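You operate a simulated robot arm through the tools that you are given. There is no shell and no other tool. Be economical: measure what you need, move in short steps, check, and stop when the job is done.

The job below is to be done with a simulated two-armed robot. You get a single attempt, and the scene is never put back.

JOB
Fetch the yellow bend and set it on the tank table top. Then put the green foot cup in the floor of the rinse trough. Then take the blue bung on the long table top and put it away on the shelf under the line bench. Then put the red bend on the drain board. Then take the big clear jug on the long table top and put it away on the shelf under the drain board. The order counts. Set down upright: green foot cup, blue bung, big clear jug.

It is judged by the outcome, as a careful person would: the job done as asked, and still so three seconds after it is handed in. It fails if anything else is knocked over, pushed out of place, dropped, spilled or broken.

ROBOT AND FRAMES
Two 7-joint arms with two-finger parallel grippers on one trunk, on a base that drives. Base frame: it is fixed to the floor where the robot stands at the start and does not move with it; the origin is under the middle of the robot, x ahead of it, y to its left, z up; the surface under the hand at the start is at about z = 80. Lengths are in cm, angles in rad, forces in N, time in s.
The left shoulder is at the start at [6, 18.9, 117.8], the right one opposite. With the tool pointing down near the work surface each hand reaches from about 10 to 64 cm from the robot's upright axis, wherever it stands, measured 20 degrees to its own side. Places, roughly: big clear jug [50, 25, 75]; blue bung (6x6x8 cm) [20, 10, 80]; drain board [40, 120, 90]; floor of the rinse trough (18x24 cm) [42, 166, 70]; green foot cup (7x6x10 cm) [50, -50, 80]; red bend (5x10x11 cm) [30, 30, 80]; shelf under the drain board (50x22 cm) [34, 122, 30]; shelf under the line bench (147x24 cm) [-188, -108, 48]; tank table top [-130, 230, 80]; yellow bend (5x10x11 cm) [50, -20, 80]. Payload 3.43 kg a hand.
The tool frame of a hand sits at the grasp point between the pads (the TCP): z along the fingers, y along the line on which they close. The tips reach 3 cm beyond it. Largest opening 9.4 cm; finger width 2.8, thickness 1; the body of the gripper, 5 by 9.6 cm, starts 5.5 cm behind the TCP.
Orientation is that of the tool frame in the base frame, as a unit quaternion [w, x, y, z]. With the fingers straight down and closing along the base's y, the tool's x points along the base's -x, its y along +y and its z along -z.

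CONTROLS
- The arms move only by the tool apply_moves. It takes "left_rows", "right_rows" or both (then of equal length, played together; a hand with none holds still); each is a list of rows, each a list of 7 numbers: the shift along the tool's x, y, z in units of 50 mm (1.0 is 50 mm), then the turn, a rotation vector about the tool's x, y, z in units of 5 degrees (1.0 is 5 degrees), then the closure, from 0 (fully open) to 1 (shut). In form: [[dx, dy, dz, ax, ay, az, grip], ...]. A call has 1 to 8 rows; each row shifts and turns the commanded pose from where the row before left it, along the tool's axes as they then stand. A call with a number of a shift or a turn outside -1 to 1 is refused whole. Rows are played at 5 a second. More than 5 cm and 0.15 rad between two rows, or a gripper value outside its range, and nothing of the call is played. Where a pose cannot be reached the arm comes as near as it can. A force on the tool above 40 N (or 10 N above the force at the start of the call, whichever is more), or a blocked arm, ends the call early, and 0.2 s more pass. Each finger travels about 15.3 cm/s and halts on what it meets, pressing with about 27 N; the grip force reading is that of the motor and also rises with nothing between the fingers. The clock runs only during rows and for 0.2 s after the last one: add rows that do not move to give the fingers time. The reply holds the time, the measured pose of the TCP, the force on the tool along the base axes, the opening and the grip force, in the units named above and with some noise, with the torque about the TCP (base axes, N m) and any sound that the robot's microphone picked up, and new pictures: "pictures" is both (left out), scene, wrist or none (wrist: the cameras of the hands that moved).
- Cameras (640 x 400 px; columns grow to the right, rows downward): "scene" is now at [0.3, 0.23, 170.92]; the picture's right is [0.06, -1.00, 0.00], its down [-0.90, -0.05, -0.44] and it looks along [0.44, 0.03, -0.90] (base axes); focal length 279 px, centre (320, 200). "left" rides on the left gripper at [7.6, -1.4, -10.3] in its tool frame; the picture's right is [0.18, 0.98, 0.00], its down [-0.75, 0.14, -0.64] and it looks along [-0.63, 0.12, 0.77] (tool axes); focal length 243 px, centre (320, 200). "right" rides on the right gripper at [7.6, 1.4, -10.2] in its tool frame; the picture's right is [-0.18, 0.98, 0.00], its down [-0.75, -0.14, -0.64] and it looks along [-0.63, -0.12, 0.77] (tool axes); focal length 243 px, centre (320, 200). There is no depth. A picture from a camera that has moved, and an enlarged one, comes with that camera's place and axes in the base frame and with its lens.
- lift_body(by): slides the trunk up (or, below 0, down) by that many cm; the arms and the scene camera ride with it, the base frame stays. It gives what a move gives, with no picture.
- roll_base(legs): drives the robot by 1 to 6 legs, each [ahead, left, turn to the left] in cm, cm and rad, along the robot's own axes; the way and the turn of a leg run together, so that a leg with both is an arc; at most 150 cm and 3.142 rad a leg. The arms and the cameras ride along, it lands a little off, and it stops where it bumps. It gives what a move gives, and a new picture of the scene camera.
- turn_head(pan, tilt): turns the head with the scene camera to pan (to the left, within 1.501 rad either way) and tilt (down, from -0.506 to 1.204), counted from straight ahead of the robot. It gives what a move gives, and a new picture of the scene camera.
- close_up(camera, box): a new picture of the part [left, top, right, bottom] of that camera's present view, enlarged. The clock stands still meanwhile.
- job_done(): hands the job in; it is judged then, once.

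Work in short steps. Places have to be worked out from the pictures, the camera data and where the tool is seen: move nearer, look again, correct. Check each grasp and each placing, and mend what went wrong. You have 165 turns and 260 pictures in all, those below and enlarged ones among them. Open the grippers and draw the arms clear of the work before you hand the job in, unless the task says otherwise; then end with one line.

The tools are called by a JSON object that holds its "fn" and its "kwargs". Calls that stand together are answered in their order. apply_moves: Moves the arms, as the interface text tells. Its arguments: {"type":"object","properties":{"left_rows":{"type":"array","items":{"type":"array","items":{"type":"number"}}},"right_rows":{"type":"array","items":{"type":"array","items":{"type":"number"}}},"pictures":{"type":"string","enum":["both","scene","wrist","none"]}},"required":[]} The other tools are called the same way: lift_body (by) slides the trunk up or down; roll_base (legs) drives the base; turn_head (pan, tilt) turns the head that bears the scene camera; close_up (camera, box) takes an enlarged picture of a part of a camera's view; job_done () hands the job in.

At the start:

```text
clock: 0.0
left_tool_pos: [41.78, 17.06, 108.36]
left_orientation: [-0.001, 0.0, 1.0, 0.0]
left_wrist_force: [-0.4, -0.6, 0.6]
left_moment: [-0.01, 0.03, 0.03]
left_finger_gap: 9.37
left_grasp_force: 0.1
right_tool_pos: [32.79, -12.06, 106.25]
right_orientation: [0.0, 0.0, 1.0, 0.0]
right_wrist_force: [-0.6, -0.2, -0.3]
right_moment: [-0.02, 0.02, 0.0]
right_finger_gap: 9.39
right_grasp_force: 0.0
trunk travel left (down, up): [-85.0, 14.0]
robot x, y, heading: [0.07, 0.14, -0.003]
head pan, tilt: [0.061, 1.115]
```

scene: 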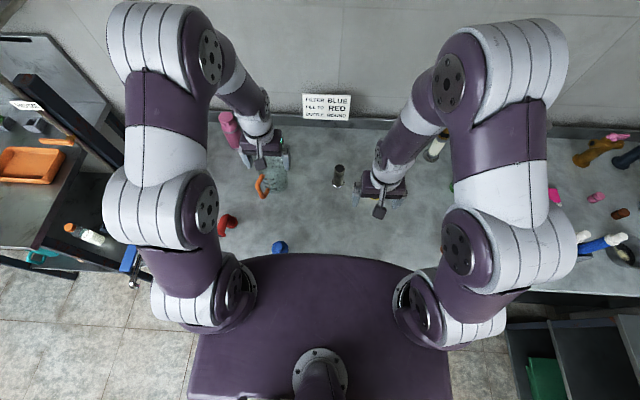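
right: 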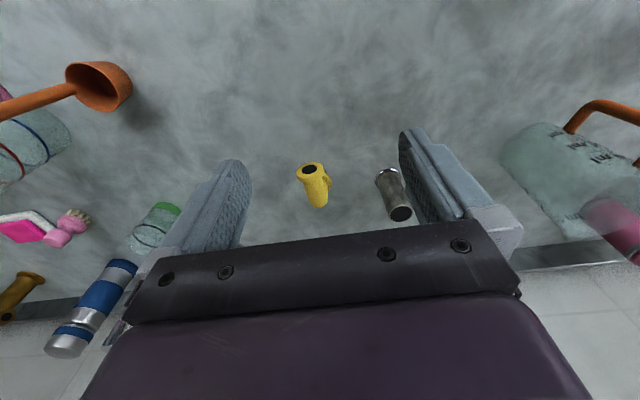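
left: 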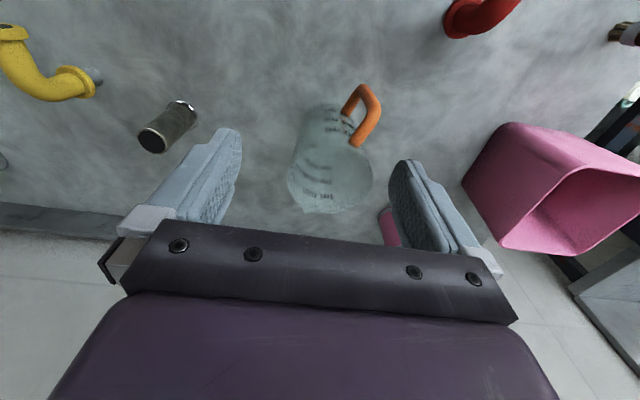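

I'll first look around the room for the layout: table ahead, drain board left, then behind.

{"fn": "turn_head", "kwargs": {"pan": 0.0, "tilt": 0.75}}

{"fn": "turn_head", "kwargs": {"pan": 1.3, "tilt": 0.6}}

{"fn": "turn_head", "kwargs": {"pan": -1.3, "tilt": 0.6}}

```text
clock: 0.8
left_tool_pos: [41.8, 17.11, 108.43]
left_orientation: [0.0, 0.0, 1.0, 0.0]
left_wrist_force: [0.3, 0.0, 0.6]
left_moment: [-0.02, -0.03, 0.0]
left_finger_gap: 9.4
left_grasp_force: 0.0
right_tool_pos: [32.74, -12.15, 106.35]
right_orientation: [0.0, 0.0, 1.0, 0.0]
right_wrist_force: [-0.2, -0.5, -0.3]
right_moment: [0.02, -0.02, 0.01]
right_finger_gap: 9.41
right_grasp_force: 0.0
trunk travel left (down, up): [-85.0, 14.0]
robot x, y, heading: [0.15, -0.26, 0.001]
head pan, tilt: [0.0, 0.75]
camera scene: at [2.39, -0.15, 173.58], right [0.0, -1.0, 0.0], down [-0.68, 0.0, -0.73], along [0.73, 0.0, -0.68], focal length 279 px, centre (320, 200)
```

scene: 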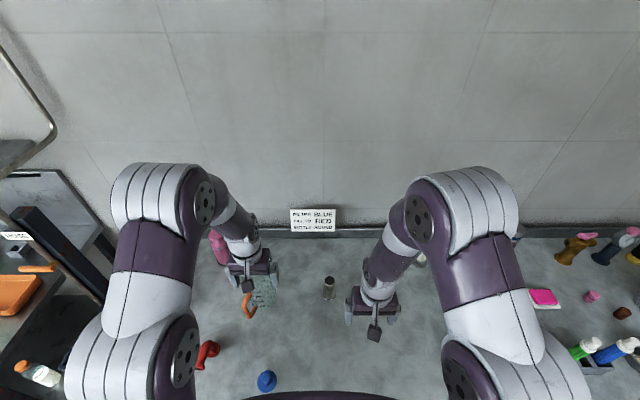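

```text
clock: 2.3
left_tool_pos: [41.67, 16.98, 108.32]
left_orientation: [0.0, 0.0, 1.0, 0.0]
left_wrist_force: [-0.7, 0.3, -0.6]
left_moment: [0.0, -0.01, -0.03]
left_finger_gap: 9.41
left_grasp_force: 0.0
right_tool_pos: [32.81, -12.04, 106.3]
right_orientation: [-0.001, 0.0, 1.0, 0.001]
right_wrist_force: [-0.6, 0.2, -0.3]
right_moment: [0.01, 0.03, 0.01]
right_finger_gap: 9.39
right_grasp_force: 0.1
trunk travel left (down, up): [-85.0, 14.0]
robot x, y, heading: [0.05, -0.05, 0.002]
head pan, tilt: [1.3, 0.6]
camera scene: at [-3.52, 8.37, 174.88], right [0.96, -0.27, 0.0], down [-0.15, -0.54, -0.82], along [0.22, 0.79, -0.57], focal length 279 px, centre (320, 200)
```

scene: 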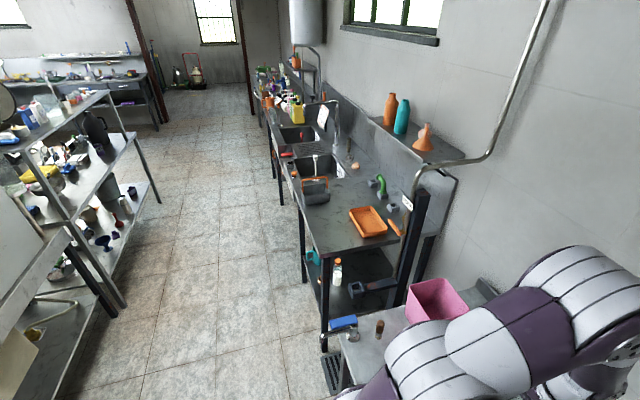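

```text
clock: 4.6
left_tool_pos: [41.67, 16.97, 108.29]
left_orientation: [-0.001, 0.0, 1.0, 0.0]
left_wrist_force: [-0.3, 0.6, 0.5]
left_moment: [-0.01, 0.0, 0.0]
left_finger_gap: 9.38
left_grasp_force: 0.0
right_tool_pos: [32.79, -12.25, 106.38]
right_orientation: [0.0, 0.0, 1.0, 0.0]
right_wrist_force: [0.8, 0.2, 0.4]
right_moment: [0.02, 0.0, -0.02]
right_finger_gap: 9.41
right_grasp_force: 0.0
trunk travel left (down, up): [-85.0, 14.0]
robot x, y, heading: [0.2, -0.08, -0.003]
head pan, tilt: [-1.3, 0.6]
camera scene: at [-3.53, -8.66, 174.88], right [-0.96, -0.27, 0.0], down [-0.15, 0.54, -0.83], along [0.22, -0.8, -0.56], focal length 279 px, centre (320, 200)
```

scene: 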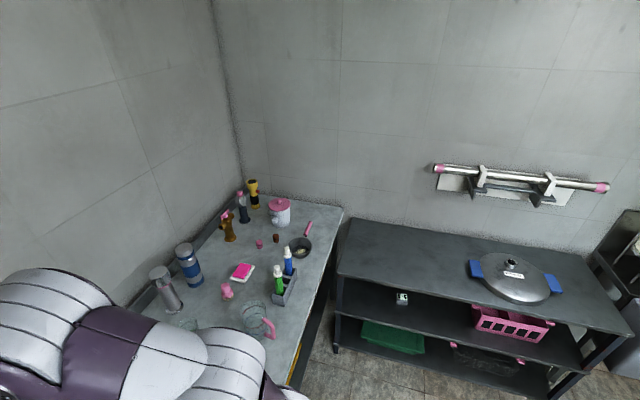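

Layout understood: sink bench to the left along the same wall, racks behind it. Now enlarge the right wrist view for the yellow bend and the green-footed cup.

{"fn": "close_up", "kwargs": {"camera": "right", "box": [100, 120, 420, 320]}}

{"fn": "close_up", "kwargs": {"camera": "left", "box": [0, 0, 320, 200]}}

```text
2.00 times, centred on (260, 220) of right
camera zoom: at [25.17, -10.54, 116.49], right [0.18, 0.98, 0.0], down [0.75, -0.14, 0.64], along [0.63, -0.12, -0.77], focal length 485 px, centre (440, 160)
```

zoom: 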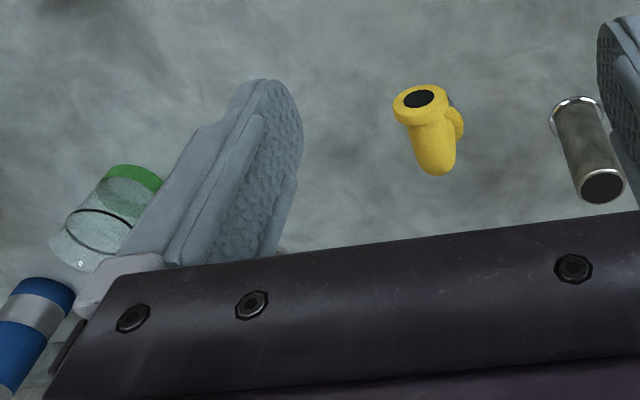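

```text
2.00 times, centred on (160, 100) of left
camera zoom: at [34.11, 15.57, 118.61], right [-0.18, 0.98, 0.0], down [0.75, 0.14, 0.64], along [0.63, 0.12, -0.77], focal length 485 px, centre (640, 400)
```

zoom: 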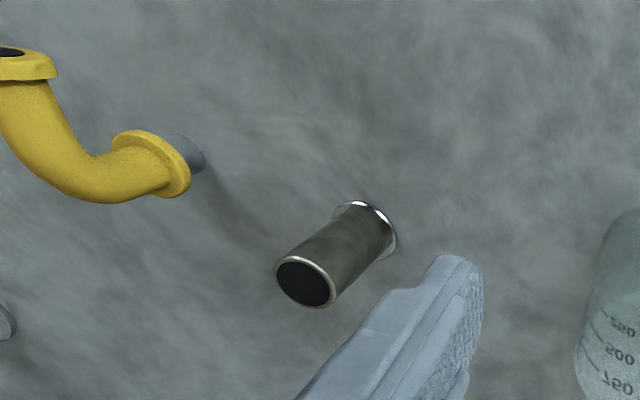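

The yellow bend seems to sit around (46,-15) with its upper flange opening up. I shift the right hand 20 cm to the right to uncover it for the head camera and approach the green cup.

{"fn": "apply_moves", "kwargs": {"right_rows": [[0, -1, 0, 0, 0, 0, 0], [0, -1, 0, 0, 0, 0, 0], [0, -1, 0, 0, 0, 0, 0], [0, -1, 0, 0, 0, 0, 0], [0, 0, 0, 0, 0, 0, 0]], "pictures": "wrist"}}

{"fn": "turn_head", "kwargs": {"pan": -0.3, "tilt": 0.95}}

{"fn": "close_up", "kwargs": {"camera": "scene", "box": [200, 60, 440, 210]}}

```text
clock: 5.8
left_tool_pos: [41.71, 17.17, 108.37]
left_orientation: [0.0, 0.0, 1.0, 0.0]
left_wrist_force: [-0.2, 0.5, 0.5]
left_moment: [-0.01, 0.0, -0.01]
left_finger_gap: 9.41
left_grasp_force: 0.0
right_tool_pos: [32.45, -32.22, 106.34]
right_orientation: [-0.001, 0.0, 1.0, -0.001]
right_wrist_force: [0.0, 1.0, -0.3]
right_moment: [-0.01, -0.03, -0.01]
right_finger_gap: 9.41
right_grasp_force: 0.1
trunk travel left (down, up): [-85.0, 14.0]
robot x, y, heading: [-0.05, 0.07, 0.004]
head pan, tilt: [-1.3, 0.6]
camera right: at [25.02, -30.66, 116.56], right [0.18, 0.98, 0.0], down [0.75, -0.14, 0.64], along [0.63, -0.12, -0.77], focal length 243 px, centre (320, 200)
```

right: 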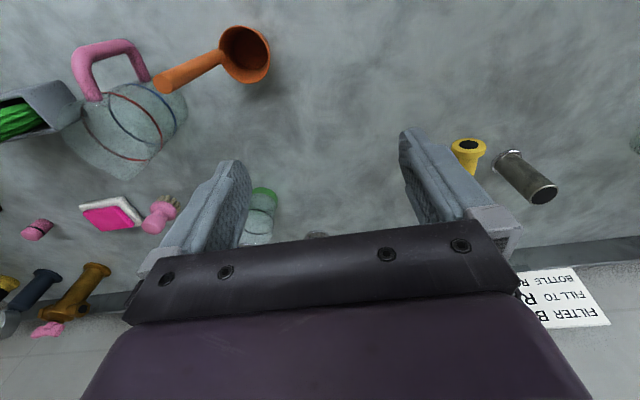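

```text
clock: 7.1
left_tool_pos: [41.94, 17.16, 108.32]
left_orientation: [0.0, 0.0, 1.0, 0.0]
left_wrist_force: [0.6, 0.3, 0.1]
left_moment: [-0.03, 0.03, 0.02]
left_finger_gap: 9.39
left_grasp_force: 0.1
right_tool_pos: [32.61, -32.28, 106.34]
right_orientation: [0.0, 0.0, 1.0, -0.001]
right_wrist_force: [-0.5, 0.5, -0.3]
right_moment: [-0.02, -0.03, 0.01]
right_finger_gap: 9.41
right_grasp_force: 0.0
trunk travel left (down, up): [-85.0, 14.0]
robot x, y, heading: [-0.08, 0.28, -0.0]
head pan, tilt: [-0.3, 0.949]
camera scene: at [1.05, -2.29, 172.04], right [-0.3, -0.96, 0.0], down [-0.78, 0.24, -0.58], along [0.56, -0.17, -0.81], focal length 279 px, centre (320, 200)
```

scene: 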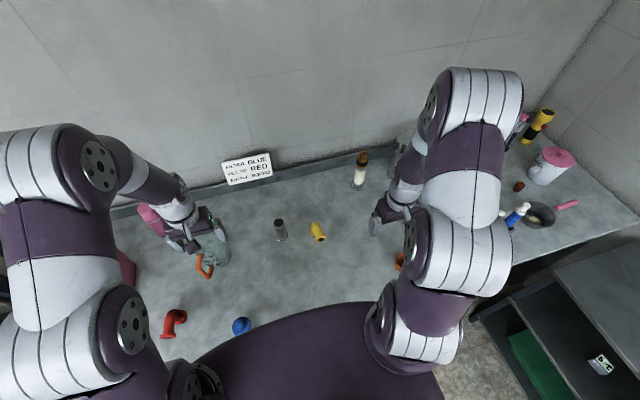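

```text
2.67 times, centred on (320, 135) of scene
camera zoom: at [1.05, -2.29, 172.04], right [-0.3, -0.96, 0.0], down [-0.78, 0.24, -0.58], along [0.56, -0.17, -0.81], focal length 743 px, centre (320, 373)
```

zoom: 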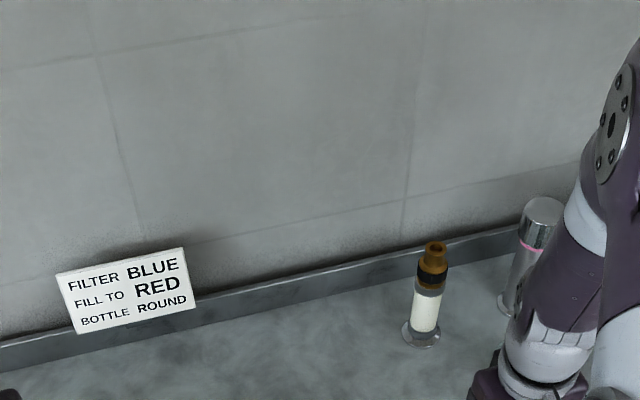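

{"fn": "close_up", "kwargs": {"camera": "scene", "box": [270, 200, 366, 260]}}

{"fn": "close_up", "kwargs": {"camera": "scene", "box": [140, 230, 300, 350]}}

```text
6.67 times, centred on (318, 230) of scene
camera zoom: at [1.05, -2.29, 172.04], right [-0.3, -0.96, 0.0], down [-0.78, 0.24, -0.58], along [0.56, -0.17, -0.81], focal length 1857 px, centre (333, 0)
```

zoom: 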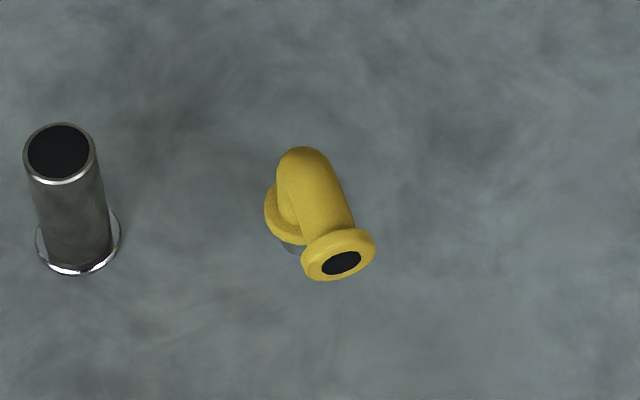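

```text
3.33 times, centred on (220, 290) of scene
camera zoom: at [1.05, -2.29, 172.04], right [-0.3, -0.96, 0.0], down [-0.78, 0.24, -0.58], along [0.56, -0.17, -0.81], focal length 929 px, centre (653, -100)
```

zoom: 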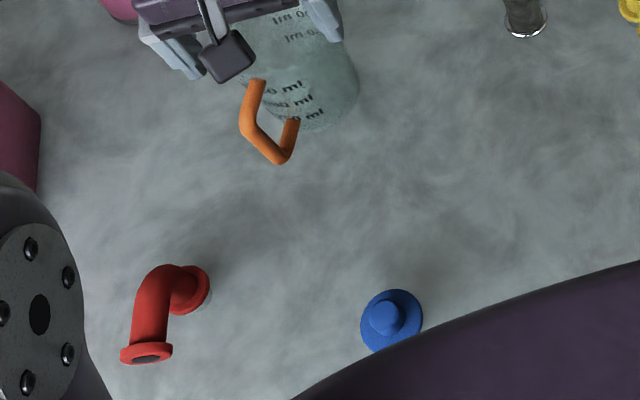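

The yellow bend stands on its flange with a horizontal pipe along x at y≈-15.2, z≈88; the green-footed cup stands near (51.5,-46). I move the right hand near the cup to refine it.

{"fn": "apply_moves", "kwargs": {"right_rows": [[-0.8, -0.9, 0, 0, 0, 0, 0], [-0.8, -0.9, 0, 0, 0, 0, 0], [-0.8, -0.9, 0, 0, 0, 0, 0], [0, 0, 0, 0, 0, 0, 0]], "pictures": "wrist"}}

{"fn": "close_up", "kwargs": {"camera": "right", "box": [220, 120, 420, 245]}}

```text
refused: row 1 steps farther than a row can; nothing moved
```

```text
3.20 times, centred on (320, 182) of right
camera zoom: at [25.02, -30.68, 116.54], right [0.18, 0.98, 0.0], down [0.75, -0.14, 0.64], along [0.63, -0.12, -0.77], focal length 776 px, centre (320, 256)
```

zoom: 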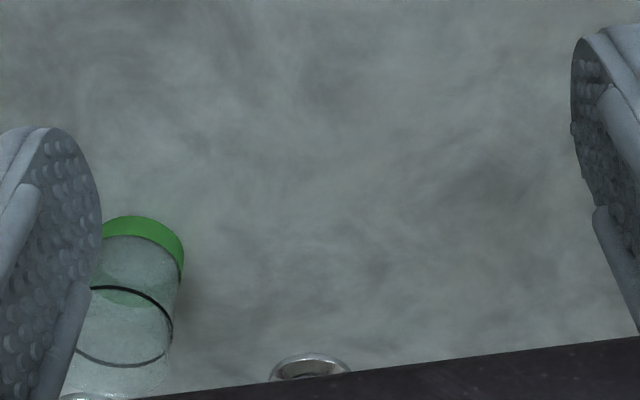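

Steps must stay under 5 cm in total; repeating with smaller rows.

{"fn": "apply_moves", "kwargs": {"right_rows": [[-0.6, -0.69, 0, 0, 0, 0, 0], [-0.6, -0.69, 0, 0, 0, 0, 0], [-0.6, -0.69, 0, 0, 0, 0, 0], [-0.6, -0.69, 0, 0, 0, 0, 0], [0, 0, 0, 0, 0, 0, 0]], "pictures": "wrist"}}

{"fn": "close_up", "kwargs": {"camera": "right", "box": [220, 120, 420, 245]}}

```text
clock: 8.3
left_tool_pos: [41.6, 17.09, 108.41]
left_orientation: [0.0, -0.001, 1.0, 0.0]
left_wrist_force: [0.0, 0.2, -0.3]
left_moment: [0.02, -0.01, 0.0]
left_finger_gap: 9.41
left_grasp_force: 0.1
right_tool_pos: [44.56, -46.21, 106.67]
right_orientation: [0.0, 0.0, 1.0, 0.0]
right_wrist_force: [-2.0, 0.3, 0.0]
right_moment: [-0.01, 0.01, 0.03]
right_finger_gap: 9.39
right_grasp_force: 0.1
trunk travel left (down, up): [-85.0, 14.0]
robot x, y, heading: [-0.1, 0.06, 0.002]
head pan, tilt: [-0.3, 0.949]
camera right: at [36.99, -44.6, 116.78], right [0.18, 0.98, 0.0], down [0.75, -0.14, 0.64], along [0.63, -0.12, -0.77], focal length 243 px, centre (320, 200)
```

right: 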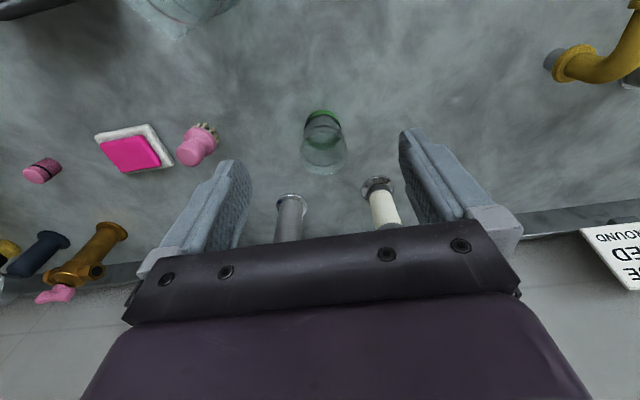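

```text
3.20 times, centred on (320, 182) of right
camera zoom: at [36.99, -44.6, 116.78], right [0.18, 0.98, 0.0], down [0.75, -0.14, 0.64], along [0.63, -0.12, -0.77], focal length 776 px, centre (320, 256)
```

zoom: 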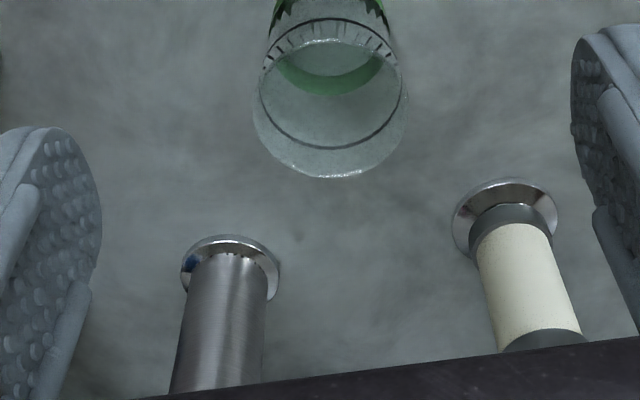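

Cup rim centre ≈ (51.8,-47.0), empty and 5.8 cm wide. I move above it and descend partly.

{"fn": "apply_moves", "kwargs": {"right_rows": [[-0.73, -0.08, 0, 0, 0, 0, 0], [-0.73, -0.08, 0, 0, 0, 0, 0], [0, 0, 0.9, 0, 0, 0, 0], [0, 0, 0.9, 0, 0, 0, 0], [0, 0, 0, 0, 0, 0, 0]], "pictures": "wrist"}}

```text
clock: 9.5
left_tool_pos: [41.72, 17.09, 108.34]
left_orientation: [0.001, 0.0, 1.0, -0.001]
left_wrist_force: [0.1, -0.5, -0.1]
left_moment: [0.0, 0.0, 0.0]
left_finger_gap: 9.4
left_grasp_force: 0.2
right_tool_pos: [52.17, -46.89, 97.31]
right_orientation: [0.001, 0.001, 1.0, -0.001]
right_wrist_force: [0.2, -0.2, 1.0]
right_moment: [-0.04, 0.01, -0.03]
right_finger_gap: 9.41
right_grasp_force: 0.1
trunk travel left (down, up): [-85.0, 14.0]
robot x, y, heading: [-0.13, -0.51, 0.001]
head pan, tilt: [-0.3, 0.949]
camera right: at [44.54, -45.21, 107.55], right [0.18, 0.98, 0.0], down [0.75, -0.14, 0.64], along [0.63, -0.12, -0.77], focal length 243 px, centre (320, 200)
```

right: 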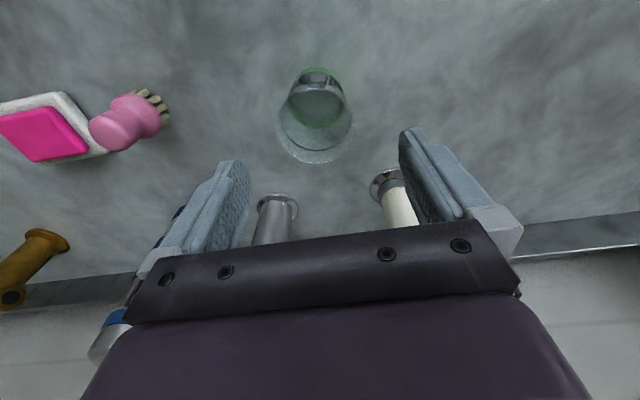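

The rim is centred under the hand (51.7,-47.0). Descend to z≈86 and close.

{"fn": "apply_moves", "kwargs": {"right_rows": [[0.06, 0, 0.75, 0, 0, 0, 0], [0, 0, 0.75, 0, 0, 0, 0], [0, 0, 0.75, 0, 0, 0, 0], [0, 0, 0, 0, 0, 0, 0], [0, 0, 0, 0, 0, 0, 0.6], [0, 0, 0, 0, 0, 0, 0.7], [0, 0, 0, 0, 0, 0, 0.7]], "pictures": "wrist"}}

```text
clock: 11.1
left_tool_pos: [41.82, 17.02, 108.37]
left_orientation: [-0.001, 0.0, 1.0, 0.0]
left_wrist_force: [-0.7, -0.3, 0.1]
left_moment: [0.0, -0.01, 0.0]
left_finger_gap: 9.42
left_grasp_force: 0.1
right_tool_pos: [51.86, -46.91, 86.04]
right_orientation: [0.0, 0.0, 1.0, 0.001]
right_wrist_force: [0.1, 0.2, -0.4]
right_moment: [0.04, 0.03, 0.03]
right_finger_gap: 6.17
right_grasp_force: 27.3
trunk travel left (down, up): [-85.0, 14.0]
robot x, y, heading: [-0.16, -0.11, -0.004]
head pan, tilt: [-0.3, 0.949]
camera right: at [44.32, -45.23, 96.34], right [0.18, 0.98, 0.0], down [0.75, -0.14, 0.64], along [0.63, -0.12, -0.77], focal length 243 px, centre (320, 200)
```

right: 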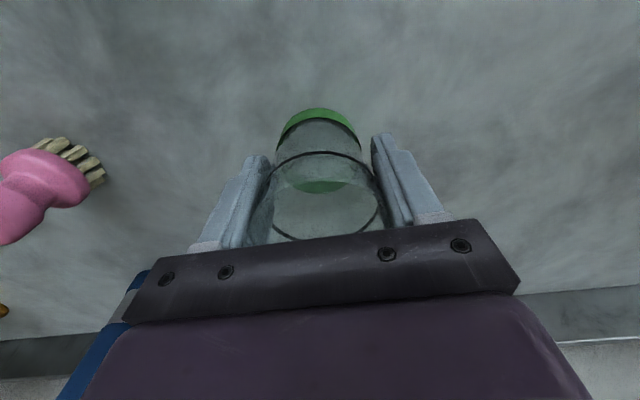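

Cup gripped (6.2 cm). Lift it ~22 cm while the left hand travels high toward the yellow bend.

{"fn": "apply_moves", "kwargs": {"right_rows": [[0, 0, -0.6, 0, 0, 0, 0.7], [0, 0, -0.6, 0, 0, 0, 0.7], [0, 0, -0.7, 0, 0, 0, 0.7], [0, 0, -0.7, 0, 0, 0, 0.7], [0.3, 0, -0.7, 0, 0, 0, 0.7], [0.3, 0, -0.7, 0, 0, 0, 0.7], [0.3, 0, 0, 0, 0, 0, 0.7], [0, 0, 0, 0, 0, 0, 0.7]], "left_rows": [[0, -0.93, 0, 0, 0, 0, 0], [0, -0.93, 0, 0, 0, 0, 0], [0, -0.93, 0, 0, 0, 0, 0], [0, -0.93, 0, 0, 0, 0, 0], [-0.1, -0.93, 0, 0, 0, 0, 0], [-0.1, -0.93, 0, 0, 0, 0, 0], [-0.1, -0.93, 0, 0, 0, 0, 0], [0, 0, 0, 0, 0, 0, 0]], "pictures": "wrist"}}

```text
clock: 12.9
left_tool_pos: [43.18, -15.35, 108.46]
left_orientation: [0.0, 0.0, 1.0, 0.0]
left_wrist_force: [0.2, -0.6, -0.3]
left_moment: [0.0, -0.04, 0.0]
left_finger_gap: 9.38
left_grasp_force: 0.2
right_tool_pos: [47.33, -46.96, 106.11]
right_orientation: [0.0, 0.0, 1.0, 0.0]
right_wrist_force: [0.0, 0.3, 0.0]
right_moment: [-0.01, 0.0, 0.0]
right_finger_gap: 6.15
right_grasp_force: 26.7
trunk travel left (down, up): [-85.0, 14.0]
robot x, y, heading: [0.4, 0.04, 0.001]
head pan, tilt: [-0.3, 0.949]
camera right: at [39.72, -45.18, 116.31], right [0.18, 0.98, 0.0], down [0.75, -0.14, 0.64], along [0.63, -0.12, -0.77], focal length 243 px, centre (320, 200)
camera left: at [35.53, -16.83, 118.57], right [-0.18, 0.98, 0.0], down [0.75, 0.14, 0.64], along [0.63, 0.12, -0.77], focal length 243 px, centre (320, 200)
```

right: 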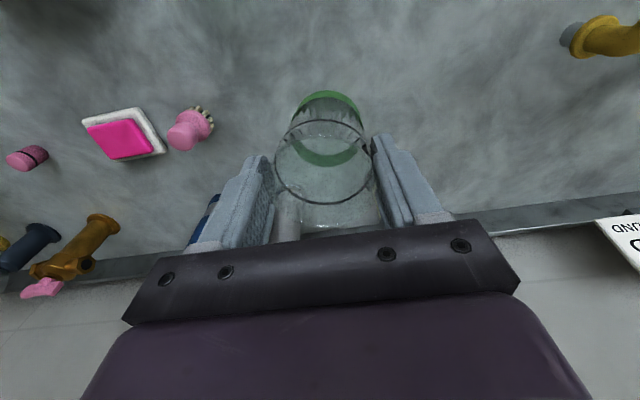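
left: 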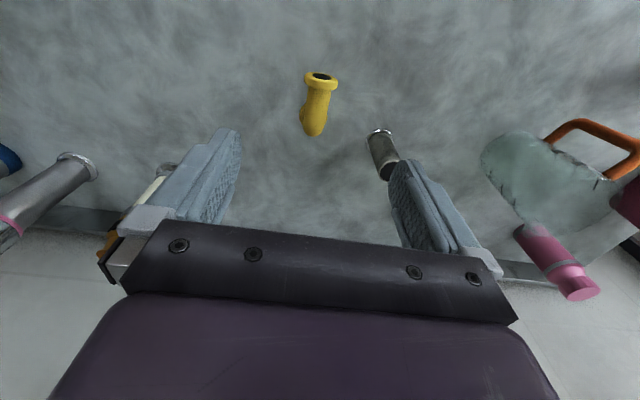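

Left view puts the bend's pipe along (42.5,-15.4)→(48.6,-15.1). I go above its middle and part way down.

{"fn": "apply_moves", "kwargs": {"left_rows": [[-0.56, 0.02, 0, 0, 0, 0, 0], [0, 0, 0.8, 0, 0, 0, 0], [0, 0, 0.8, 0, 0, 0, 0], [0, 0, 0.6, 0, 0, 0, 0], [0, 0, 0, 0, 0, 0, 0]], "pictures": "wrist"}}

```text
clock: 14.1
left_tool_pos: [46.14, -15.23, 97.31]
left_orientation: [0.0, 0.0, 1.0, 0.0]
left_wrist_force: [-0.6, -0.3, -0.4]
left_moment: [0.02, -0.06, -0.05]
left_finger_gap: 9.42
left_grasp_force: 0.1
right_tool_pos: [47.27, -46.91, 106.13]
right_orientation: [0.0, 0.0, 1.0, 0.001]
right_wrist_force: [-0.5, 0.2, -0.1]
right_moment: [0.0, -0.01, -0.03]
right_finger_gap: 6.16
right_grasp_force: 26.8
trunk travel left (down, up): [-85.0, 14.0]
robot x, y, heading: [-0.04, 0.18, -0.001]
head pan, tilt: [-0.3, 0.949]
camera left: at [38.54, -16.85, 107.6], right [-0.18, 0.98, 0.0], down [0.75, 0.14, 0.64], along [0.63, 0.12, -0.77], focal length 243 px, centre (320, 200)
```

left: 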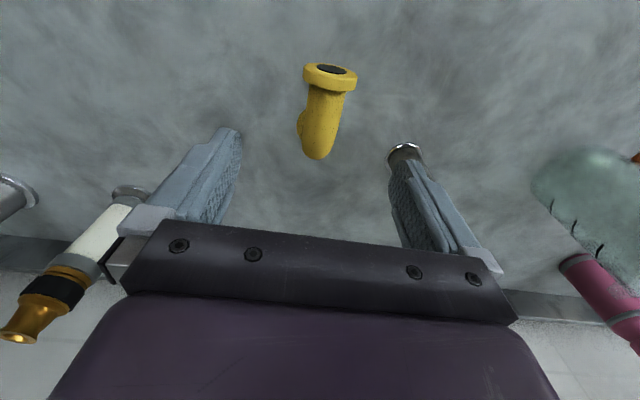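

Aligned. Descend to z≈88 and close on the pipe.

{"fn": "apply_moves", "kwargs": {"left_rows": [[0, 0, 0.65, 0, 0, 0, 0], [0, 0, 0.65, 0, 0, 0, 0], [0, 0, 0.56, 0, 0, 0, 0], [0, 0, 0, 0, 0, 0, 0], [0, 0, 0, 0, 0, 0, 0.6], [0, 0, 0, 0, 0, 0, 0.9], [0, 0, 0, 0, 0, 0, 0.9]], "pictures": "wrist"}}

```text
clock: 15.7
left_tool_pos: [46.13, -15.47, 88.08]
left_orientation: [0.0, 0.0, 1.0, 0.001]
left_wrist_force: [0.3, 0.6, -0.1]
left_moment: [0.02, 0.0, 0.02]
left_finger_gap: 3.01
left_grasp_force: 27.5
right_tool_pos: [47.24, -46.85, 106.05]
right_orientation: [0.0, 0.0, 1.0, 0.0]
right_wrist_force: [0.3, 0.4, -0.7]
right_moment: [-0.01, -0.03, 0.03]
right_finger_gap: 6.16
right_grasp_force: 26.5
trunk travel left (down, up): [-85.0, 14.0]
robot x, y, heading: [-0.39, 0.01, -0.006]
head pan, tilt: [-0.3, 0.949]
camera left: at [38.51, -16.9, 98.3], right [-0.18, 0.98, 0.0], down [0.75, 0.14, 0.64], along [0.63, 0.12, -0.77], focal length 243 px, centre (320, 200)
```

left: 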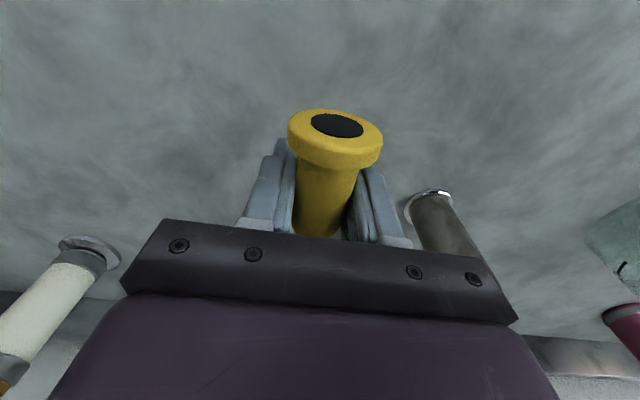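

Yellow bend held (3.0 cm). Lift, and retract both hands to compact carry poses.

{"fn": "apply_moves", "kwargs": {"left_rows": [[0, 0, -0.7, 0, 0, 0, 0.9], [0, 0, -0.9, 0, 0, 0, 0.9], [0, 0, -0.95, 0, 0, 0, 0.9], [0, 0, -0.95, 0, 0, 0, 0.9], [0, 0, -0.95, 0, 0, 0, 0.9], [0.2, 0.7, -0.3, 0, 0, 0, 0.9], [0.6, 0.7, 0, 0, 0, 0, 0.9], [0.6, 0.7, 0, 0, 0, 0, 0.9]], "right_rows": [[0, 0, -0.7, 0, 0, 0, 0.7], [0, 0, -0.3, 0, 0, 0, 0.7], [0, 0, 0, 0, 0, 0, 0.7], [0, 0, 0, 0, 0, 0, 0.7], [0, 0, 0, 0, 0, 0, 0.7], [0.6, 0.5, 0, 0, 0, 0, 0.7], [0.7, 0.6, 0, 0, 0, 0, 0.7], [0.7, 0.6, 0, 0, 0, 0, 0.7]], "pictures": "none"}}

{"fn": "apply_moves", "kwargs": {"left_rows": [[0.6, 0.7, 0, 0, 0, 0, 0.9], [0.6, 0.7, 0, 0, 0, 0, 0.9], [0, 0.7, 0, 0, 0, 0, 0.9], [0, 0.6, 0, 0, 0, 0, 0.9], [0, 0, 0, 0, 0, 0, 0.9]], "right_rows": [[0.6, 0.6, 0, 0, 0, 0, 0.7], [0, 0, 0, 0, 0, 0, 0.7], [0, 0, 0, 0, 0, 0, 0.7], [0, 0, 0, 0, 0, 0, 0.7], [0, 0, 0, 0, 0, 0, 0.7]], "pictures": "wrist"}}

{"fn": "turn_head", "kwargs": {"pan": 1.5, "tilt": 0.85}}

{"fn": "turn_head", "kwargs": {"pan": -1.5, "tilt": 0.4}}

```text
clock: 17.5
left_tool_pos: [38.36, -4.54, 111.53]
left_orientation: [0.001, 0.0, 1.0, -0.001]
left_wrist_force: [-0.2, 0.3, -1.4]
left_moment: [-0.01, 0.01, -0.05]
left_finger_gap: 3.02
left_grasp_force: 26.7
left hand out of reach, approached as far as the arm can: row 5
right_tool_pos: [37.01, -38.13, 111.14]
right_orientation: [0.002, 0.0, 1.0, -0.001]
right_wrist_force: [-0.8, 0.4, 0.3]
right_moment: [-0.06, -0.05, -0.01]
right_finger_gap: 6.13
right_grasp_force: 26.7
trunk travel left (down, up): [-85.0, 14.0]
robot x, y, heading: [-0.09, 0.17, 0.003]
head pan, tilt: [-0.3, 0.949]
```

```text
clock: 18.7
left_tool_pos: [32.53, 8.94, 111.48]
left_orientation: [0.0, 0.0, 1.0, 0.0]
left_wrist_force: [-0.1, -0.2, -1.2]
left_moment: [0.04, 0.07, 0.0]
left_finger_gap: 3.01
left_grasp_force: 27.3
right_tool_pos: [34.18, -35.29, 110.98]
right_orientation: [0.0, 0.001, 1.0, 0.0]
right_wrist_force: [-1.0, 0.3, -0.5]
right_moment: [0.06, 0.01, 0.0]
right_finger_gap: 6.16
right_grasp_force: 26.7
trunk travel left (down, up): [-85.0, 14.0]
robot x, y, heading: [-0.19, -0.39, 0.002]
head pan, tilt: [-0.3, 0.949]
camera right: at [26.67, -33.76, 121.13], right [0.18, 0.98, 0.0], down [0.75, -0.14, 0.64], along [0.63, -0.12, -0.77], focal length 243 px, centre (320, 200)
camera left: at [24.87, 7.42, 121.67], right [-0.18, 0.98, 0.0], down [0.75, 0.14, 0.64], along [0.63, 0.12, -0.77], focal length 243 px, centre (320, 200)
```

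right: 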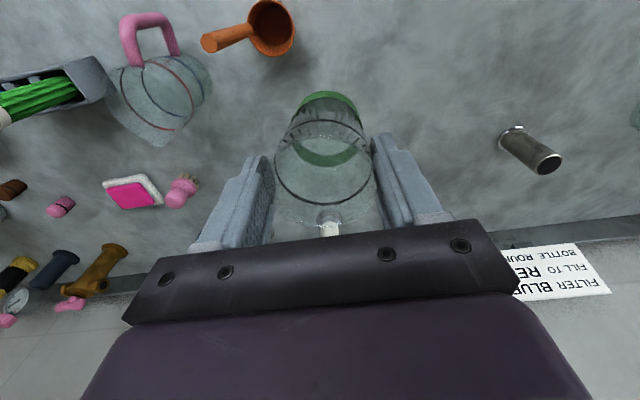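
left: 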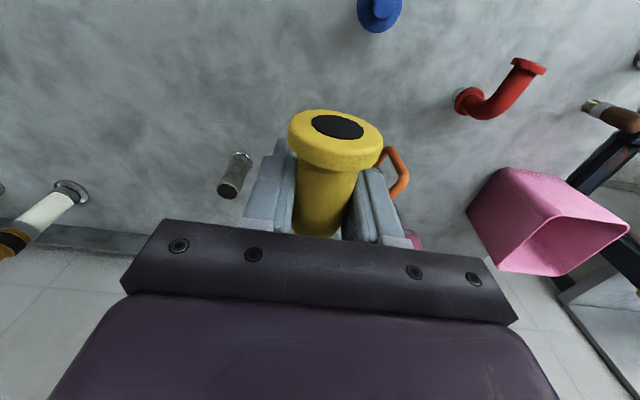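

```text
clock: 20.5
left_tool_pos: [32.53, 8.89, 111.36]
left_orientation: [0.0, 0.0, 1.0, 0.0]
left_wrist_force: [0.2, -0.7, -2.1]
left_moment: [0.01, 0.02, -0.01]
left_finger_gap: 3.06
left_grasp_force: 26.9
right_tool_pos: [34.27, -35.36, 110.82]
right_orientation: [0.0, 0.001, 1.0, 0.0]
right_wrist_force: [0.6, -0.5, -0.7]
right_moment: [0.03, 0.0, -0.01]
right_finger_gap: 6.14
right_grasp_force: 27.1
trunk travel left (down, up): [-85.0, 14.0]
robot x, y, heading: [-0.27, -0.16, -0.002]
head pan, tilt: [1.499, 0.85]
camera scene: at [-5.31, 7.63, 172.79], right [1.0, -0.07, 0.0], down [-0.05, -0.75, -0.66], along [0.05, 0.66, -0.75], focal length 279 px, centre (320, 200)
```

scene: 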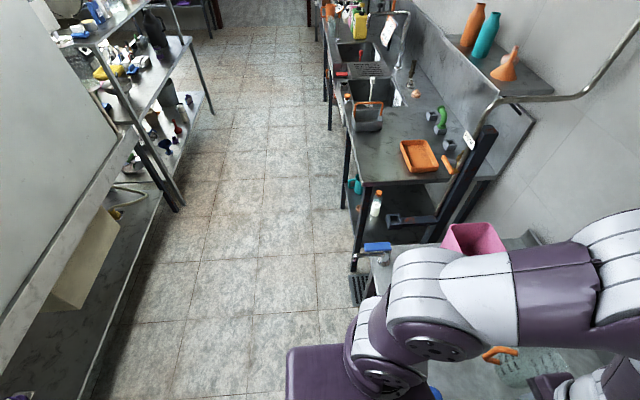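

```text
clock: 23.1
left_tool_pos: [32.61, 8.9, 111.44]
left_orientation: [0.0, 0.0, 1.0, 0.0]
left_wrist_force: [0.1, -0.1, -1.4]
left_moment: [-0.01, -0.01, -0.01]
left_finger_gap: 3.04
left_grasp_force: 27.3
right_tool_pos: [34.36, -35.31, 111.03]
right_orientation: [0.0, 0.0, 1.0, 0.0]
right_wrist_force: [0.4, 0.1, -0.1]
right_moment: [-0.02, 0.0, 0.03]
right_finger_gap: 6.16
right_grasp_force: 26.8
trunk travel left (down, up): [-85.0, 14.0]
robot x, y, heading: [0.03, 0.02, 0.0]
head pan, tilt: [-1.499, 0.4]
camera scene: at [-5.21, -9.4, 176.7], right [-1.0, -0.07, 0.0], down [-0.03, 0.39, -0.92], along [0.07, -0.92, -0.39], focal length 279 px, centre (320, 200)
```

scene: 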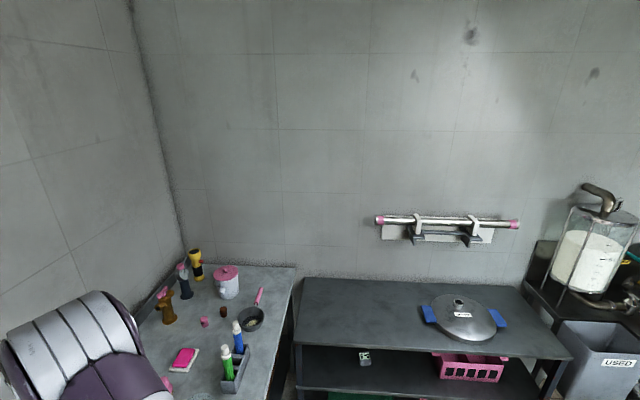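

Corridor between the bench (x>26) and racks (x<-108) is free. The tank table appears to be the rack's middle tier at z≈80, x<-108, y>155. Back up, turn left, drive along the corridor partway.

{"fn": "turn_head", "kwargs": {"pan": 0.5, "tilt": 0.55}}

{"fn": "roll_base", "kwargs": {"legs": [[-45, 0, 0], [0, 0, 1.571], [110, 0, 0]]}}

```text
clock: 25.0
left_tool_pos: [32.51, 8.92, 111.34]
left_orientation: [0.0, 0.0, 1.0, 0.0]
left_wrist_force: [-0.5, -0.1, -1.7]
left_moment: [-0.01, 0.05, -0.02]
left_finger_gap: 3.08
left_grasp_force: 26.6
right_tool_pos: [34.36, -35.38, 110.93]
right_orientation: [0.001, 0.001, 1.0, 0.001]
right_wrist_force: [0.3, 0.7, 0.1]
right_moment: [-0.02, -0.01, -0.01]
right_finger_gap: 6.14
right_grasp_force: 26.6
trunk travel left (down, up): [-85.0, 14.0]
robot x, y, heading: [-0.0, -0.05, 0.001]
head pan, tilt: [0.499, 0.55]
camera scene: at [2.01, 4.14, 175.33], right [0.48, -0.88, 0.0], down [-0.46, -0.25, -0.85], along [0.75, 0.41, -0.52], focal length 279 px, centre (320, 200)
```

scene: 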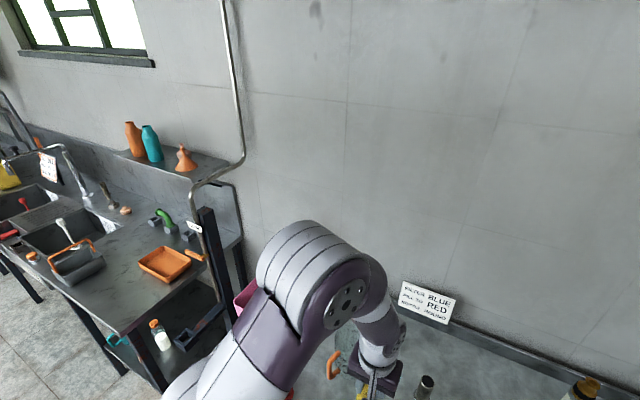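

```text
clock: 36.8
left_tool_pos: [-51.93, 142.09, 111.36]
left_orientation: [0.0, -0.703, 0.711, 0.0]
left_wrist_force: [0.0, -0.4, -1.7]
left_moment: [-0.03, 0.01, 0.0]
left_finger_gap: 3.05
left_grasp_force: 26.8
right_tool_pos: [-7.81, 143.22, 110.89]
right_orientation: [0.0, -0.703, 0.711, 0.0]
right_wrist_force: [-0.1, 0.9, -0.8]
right_moment: [0.03, 0.0, -0.02]
right_finger_gap: 6.11
right_grasp_force: 27.1
trunk travel left (down, up): [-85.0, 14.0]
robot x, y, heading: [-43.46, 109.65, 1.562]
head pan, tilt: [0.499, 0.55]
camera scene: at [-47.78, 111.22, 175.33], right [0.88, 0.47, 0.0], down [0.24, -0.46, -0.85], along [-0.4, 0.75, -0.52], focal length 279 px, centre (320, 200)
```

scene: 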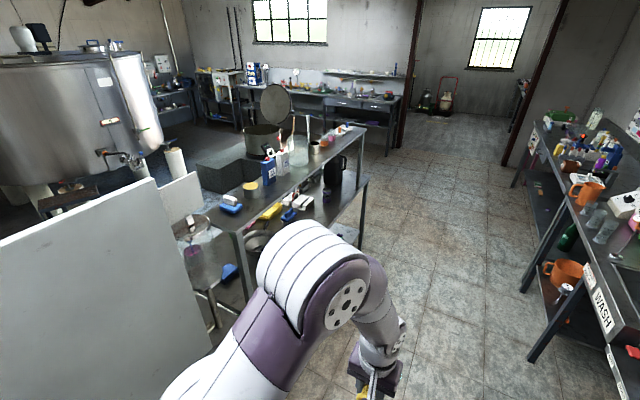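

The tank table top is the tier at z≈78 under an over-shelf at ≈120. I drive on to y≈212 and turn to face it.

{"fn": "turn_head", "kwargs": {"pan": 0.0, "tilt": 0.8}}

{"fn": "roll_base", "kwargs": {"legs": [[103, -3, 0], [0, 0, 1.571]]}}

{"fn": "lift_body", "kwargs": {"by": -30}}

{"fn": "turn_head", "kwargs": {"pan": 0.0, "tilt": 0.6}}

```text
clock: 37.7
left_tool_pos: [-52.0, 142.1, 111.35]
left_orientation: [0.0, -0.703, 0.711, 0.0]
left_wrist_force: [0.1, 1.1, -0.5]
left_moment: [-0.01, -0.01, 0.02]
left_finger_gap: 3.04
left_grasp_force: 26.8
right_tool_pos: [-7.88, 143.27, 110.9]
right_orientation: [0.0, -0.703, 0.712, 0.0]
right_wrist_force: [-0.8, -0.1, -0.2]
right_moment: [0.0, 0.01, 0.02]
right_finger_gap: 6.12
right_grasp_force: 27.4
trunk travel left (down, up): [-85.0, 14.0]
robot x, y, heading: [-43.55, 109.61, 1.56]
head pan, tilt: [0.0, 0.799]
camera scene: at [-43.49, 111.37, 173.19], right [1.0, -0.01, 0.0], down [-0.01, -0.72, -0.7], along [0.01, 0.7, -0.72], focal length 279 px, centre (320, 200)
```

scene: 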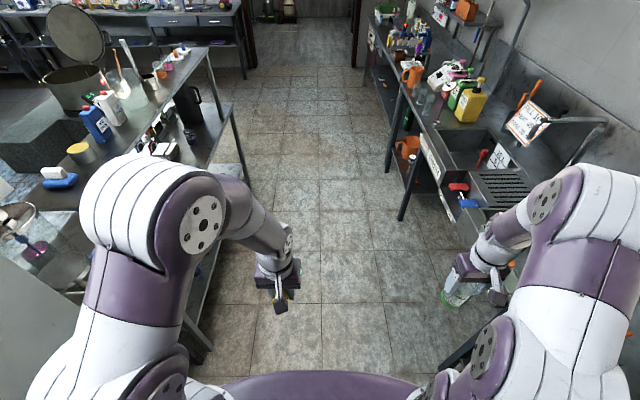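

```text
clock: 47.0
left_tool_pos: [-71.52, 204.85, 111.41]
left_orientation: [0.0, 1.0, 0.006, 0.001]
left_wrist_force: [0.1, 0.3, -1.7]
left_moment: [-0.01, -0.01, 0.02]
left_finger_gap: 3.07
left_grasp_force: 27.3
right_tool_pos: [-73.88, 249.0, 110.91]
right_orientation: [0.001, 1.0, 0.006, 0.0]
right_wrist_force: [-0.3, 1.0, -0.5]
right_moment: [0.01, -0.02, 0.03]
right_finger_gap: 6.1
right_grasp_force: 26.7
trunk travel left (down, up): [-85.0, 14.0]
robot x, y, heading: [-39.17, 213.92, -3.129]
head pan, tilt: [0.0, 0.799]
camera scene: at [-41.11, 213.88, 173.19], right [-0.01, 1.0, 0.0], down [0.72, 0.01, -0.7], along [-0.7, -0.01, -0.72], focal length 279 px, centre (320, 200)
```

scene: 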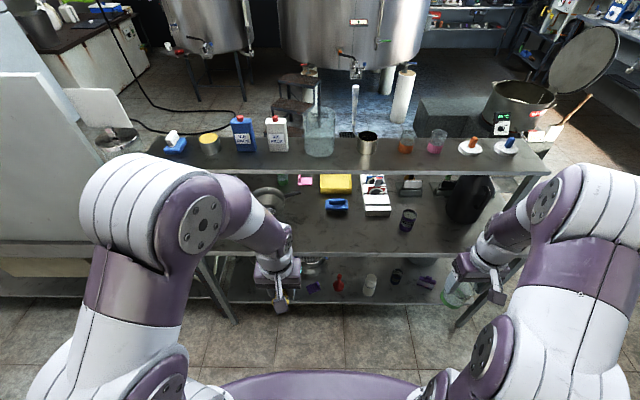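

```text
clock: 50.0
left_tool_pos: [-71.51, 204.68, 81.5]
left_orientation: [0.0, 1.0, 0.006, 0.0]
left_wrist_force: [0.6, -0.3, -1.9]
left_moment: [-0.01, -0.04, 0.06]
left_finger_gap: 3.04
left_grasp_force: 27.1
right_tool_pos: [-73.81, 248.88, 81.05]
right_orientation: [0.0, 1.0, 0.006, 0.0]
right_wrist_force: [0.3, 0.4, -0.3]
right_moment: [0.0, -0.01, -0.03]
right_finger_gap: 6.14
right_grasp_force: 27.4
trunk travel left (down, up): [-55.0, 44.0]
robot x, y, heading: [-39.24, 213.96, -3.127]
head pan, tilt: [0.0, 0.799]
```

```text
clock: 50.7
left_tool_pos: [-71.49, 204.81, 81.36]
left_orientation: [-0.001, 1.0, 0.007, 0.0]
left_wrist_force: [-0.1, -0.3, -1.6]
left_moment: [-0.02, -0.01, -0.01]
left_finger_gap: 3.05
left_grasp_force: 27.6
right_tool_pos: [-73.79, 249.06, 80.79]
right_orientation: [0.0, 1.0, 0.006, -0.001]
right_wrist_force: [0.5, -0.4, -0.3]
right_moment: [0.01, 0.0, 0.02]
right_finger_gap: 6.12
right_grasp_force: 27.1
trunk travel left (down, up): [-55.0, 44.0]
robot x, y, heading: [-38.93, 213.87, -3.125]
head pan, tilt: [0.0, 0.6]
camera scene: at [-41.88, 213.86, 144.87], right [-0.01, 1.0, 0.0], down [0.57, 0.01, -0.82], along [-0.82, -0.01, -0.57], focal length 279 px, centre (320, 200)
```

scene: 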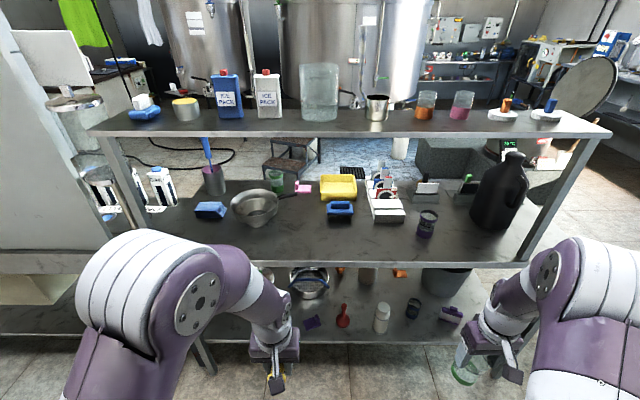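

Tier edge is at x≈-102, over-shelf at z≈120; the front strip at y≈205–240 is free. Raise the bend to clear the edge and roll 14 cm nearer.

{"fn": "apply_moves", "kwargs": {"left_rows": [[0, 0, -0.9, 0, 0, 0, 0.9], [0, 0, -0.9, 0, 0, 0, 0.9], [0, 0.7, -0.5, 0, 0, 0, 0.9], [0, 0.7, 0, 0, 0, 0, 0.9], [0, 0, 0, 0, 0, 0, 0.9]], "pictures": "none"}}

{"fn": "roll_base", "kwargs": {"legs": [[14, 0, -0.012]]}}

```text
clock: 51.9
left_tool_pos: [-71.46, 197.96, 92.95]
left_orientation: [0.0, 1.0, 0.006, -0.001]
left_wrist_force: [-0.2, -0.4, -1.1]
left_moment: [0.01, -0.04, -0.01]
left_finger_gap: 3.07
left_grasp_force: 26.9
right_tool_pos: [-73.65, 248.92, 80.96]
right_orientation: [-0.001, 1.0, 0.006, 0.0]
right_wrist_force: [0.1, 0.1, -0.2]
right_moment: [0.0, -0.03, -0.02]
right_finger_gap: 6.09
right_grasp_force: 26.6
trunk travel left (down, up): [-55.0, 44.0]
robot x, y, heading: [-39.12, 214.23, -3.129]
head pan, tilt: [0.0, 0.6]
```

```text
clock: 53.2
left_tool_pos: [-85.46, 198.15, 92.87]
left_orientation: [0.0, 1.0, 0.0, 0.001]
left_wrist_force: [-0.3, -0.4, -1.9]
left_moment: [0.01, -0.05, 0.0]
left_finger_gap: 3.05
left_grasp_force: 26.6
right_tool_pos: [-87.23, 249.27, 80.88]
right_orientation: [0.0, 1.0, 0.001, 0.002]
right_wrist_force: [-0.7, 1.0, 1.1]
right_moment: [0.01, -0.04, 0.01]
right_finger_gap: 6.12
right_grasp_force: 26.8
trunk travel left (down, up): [-55.0, 44.0]
robot x, y, heading: [-53.08, 214.01, -3.138]
head pan, tilt: [0.0, 0.6]
camera scene: at [-55.83, 213.8, 144.87], right [0.0, 1.0, 0.0], down [0.57, 0.0, -0.82], along [-0.82, 0.0, -0.57], focal length 279 px, centre (320, 200)
```

scene: 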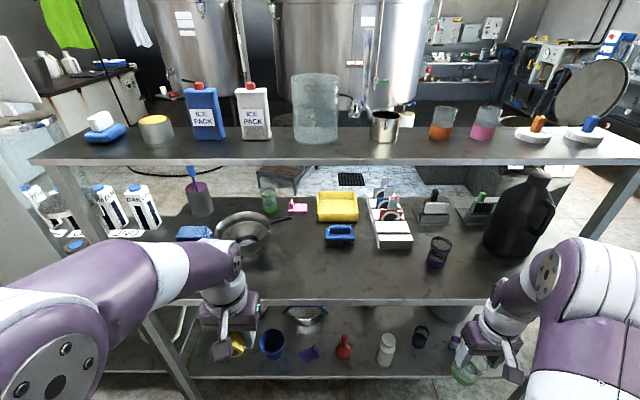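

Left hand is at y=198; tool +y is now base -y. Move sideways to y≈213, then forward over the edge in small steps.

{"fn": "apply_moves", "kwargs": {"left_rows": [[0, -0.75, -0.1, 0, 0, 0, 0.9], [0, -0.75, -0.1, 0, 0, 0, 0.9], [0, -0.75, 0, 0, 0, 0, 0.9], [0, -0.75, 0, 0, 0, 0, 0.9], [-0.7, 0, 0, 0, 0, 0, 0.9], [-0.7, 0, 0, 0, 0, 0, 0.9], [-0.7, 0, 0, 0, 0, 0, 0.9], [0, 0, 0, 0, 0, 0, 0.9]], "pictures": "both"}}

```text
clock: 55.0
left_tool_pos: [-95.16, 212.83, 92.13]
left_orientation: [0.0, 1.0, 0.001, 0.0]
left_wrist_force: [0.8, 0.4, -1.7]
left_moment: [-0.01, -0.01, 0.02]
left_finger_gap: 3.05
left_grasp_force: 27.2
left hand out of reach, approached as far as the arm can: row 6, 7
right_tool_pos: [-87.13, 249.3, 80.85]
right_orientation: [0.0, 1.0, 0.0, 0.001]
right_wrist_force: [1.1, -0.5, 0.5]
right_moment: [-0.04, 0.04, 0.0]
right_finger_gap: 6.13
right_grasp_force: 27.4
trunk travel left (down, up): [-55.0, 44.0]
robot x, y, heading: [-52.71, 213.86, -3.141]
head pan, tilt: [0.0, 0.6]
camera scene: at [-55.61, 213.84, 144.88], right [0.0, 1.0, 0.0], down [0.56, 0.0, -0.83], along [-0.83, 0.0, -0.56], focal length 279 px, centre (320, 200)
camera left: at [-87.53, 214.25, 102.47], right [0.18, -0.98, 0.0], down [-0.75, -0.14, 0.64], along [-0.63, -0.12, -0.77], focal length 243 px, centre (320, 200)
```

scene: 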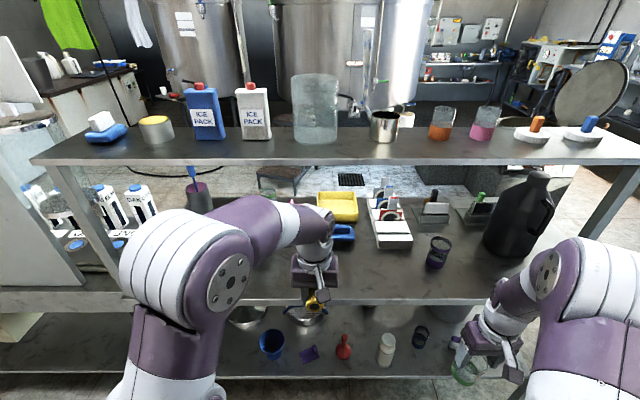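
left: 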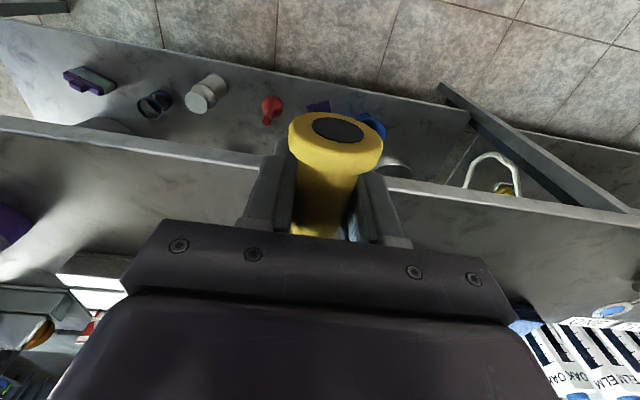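

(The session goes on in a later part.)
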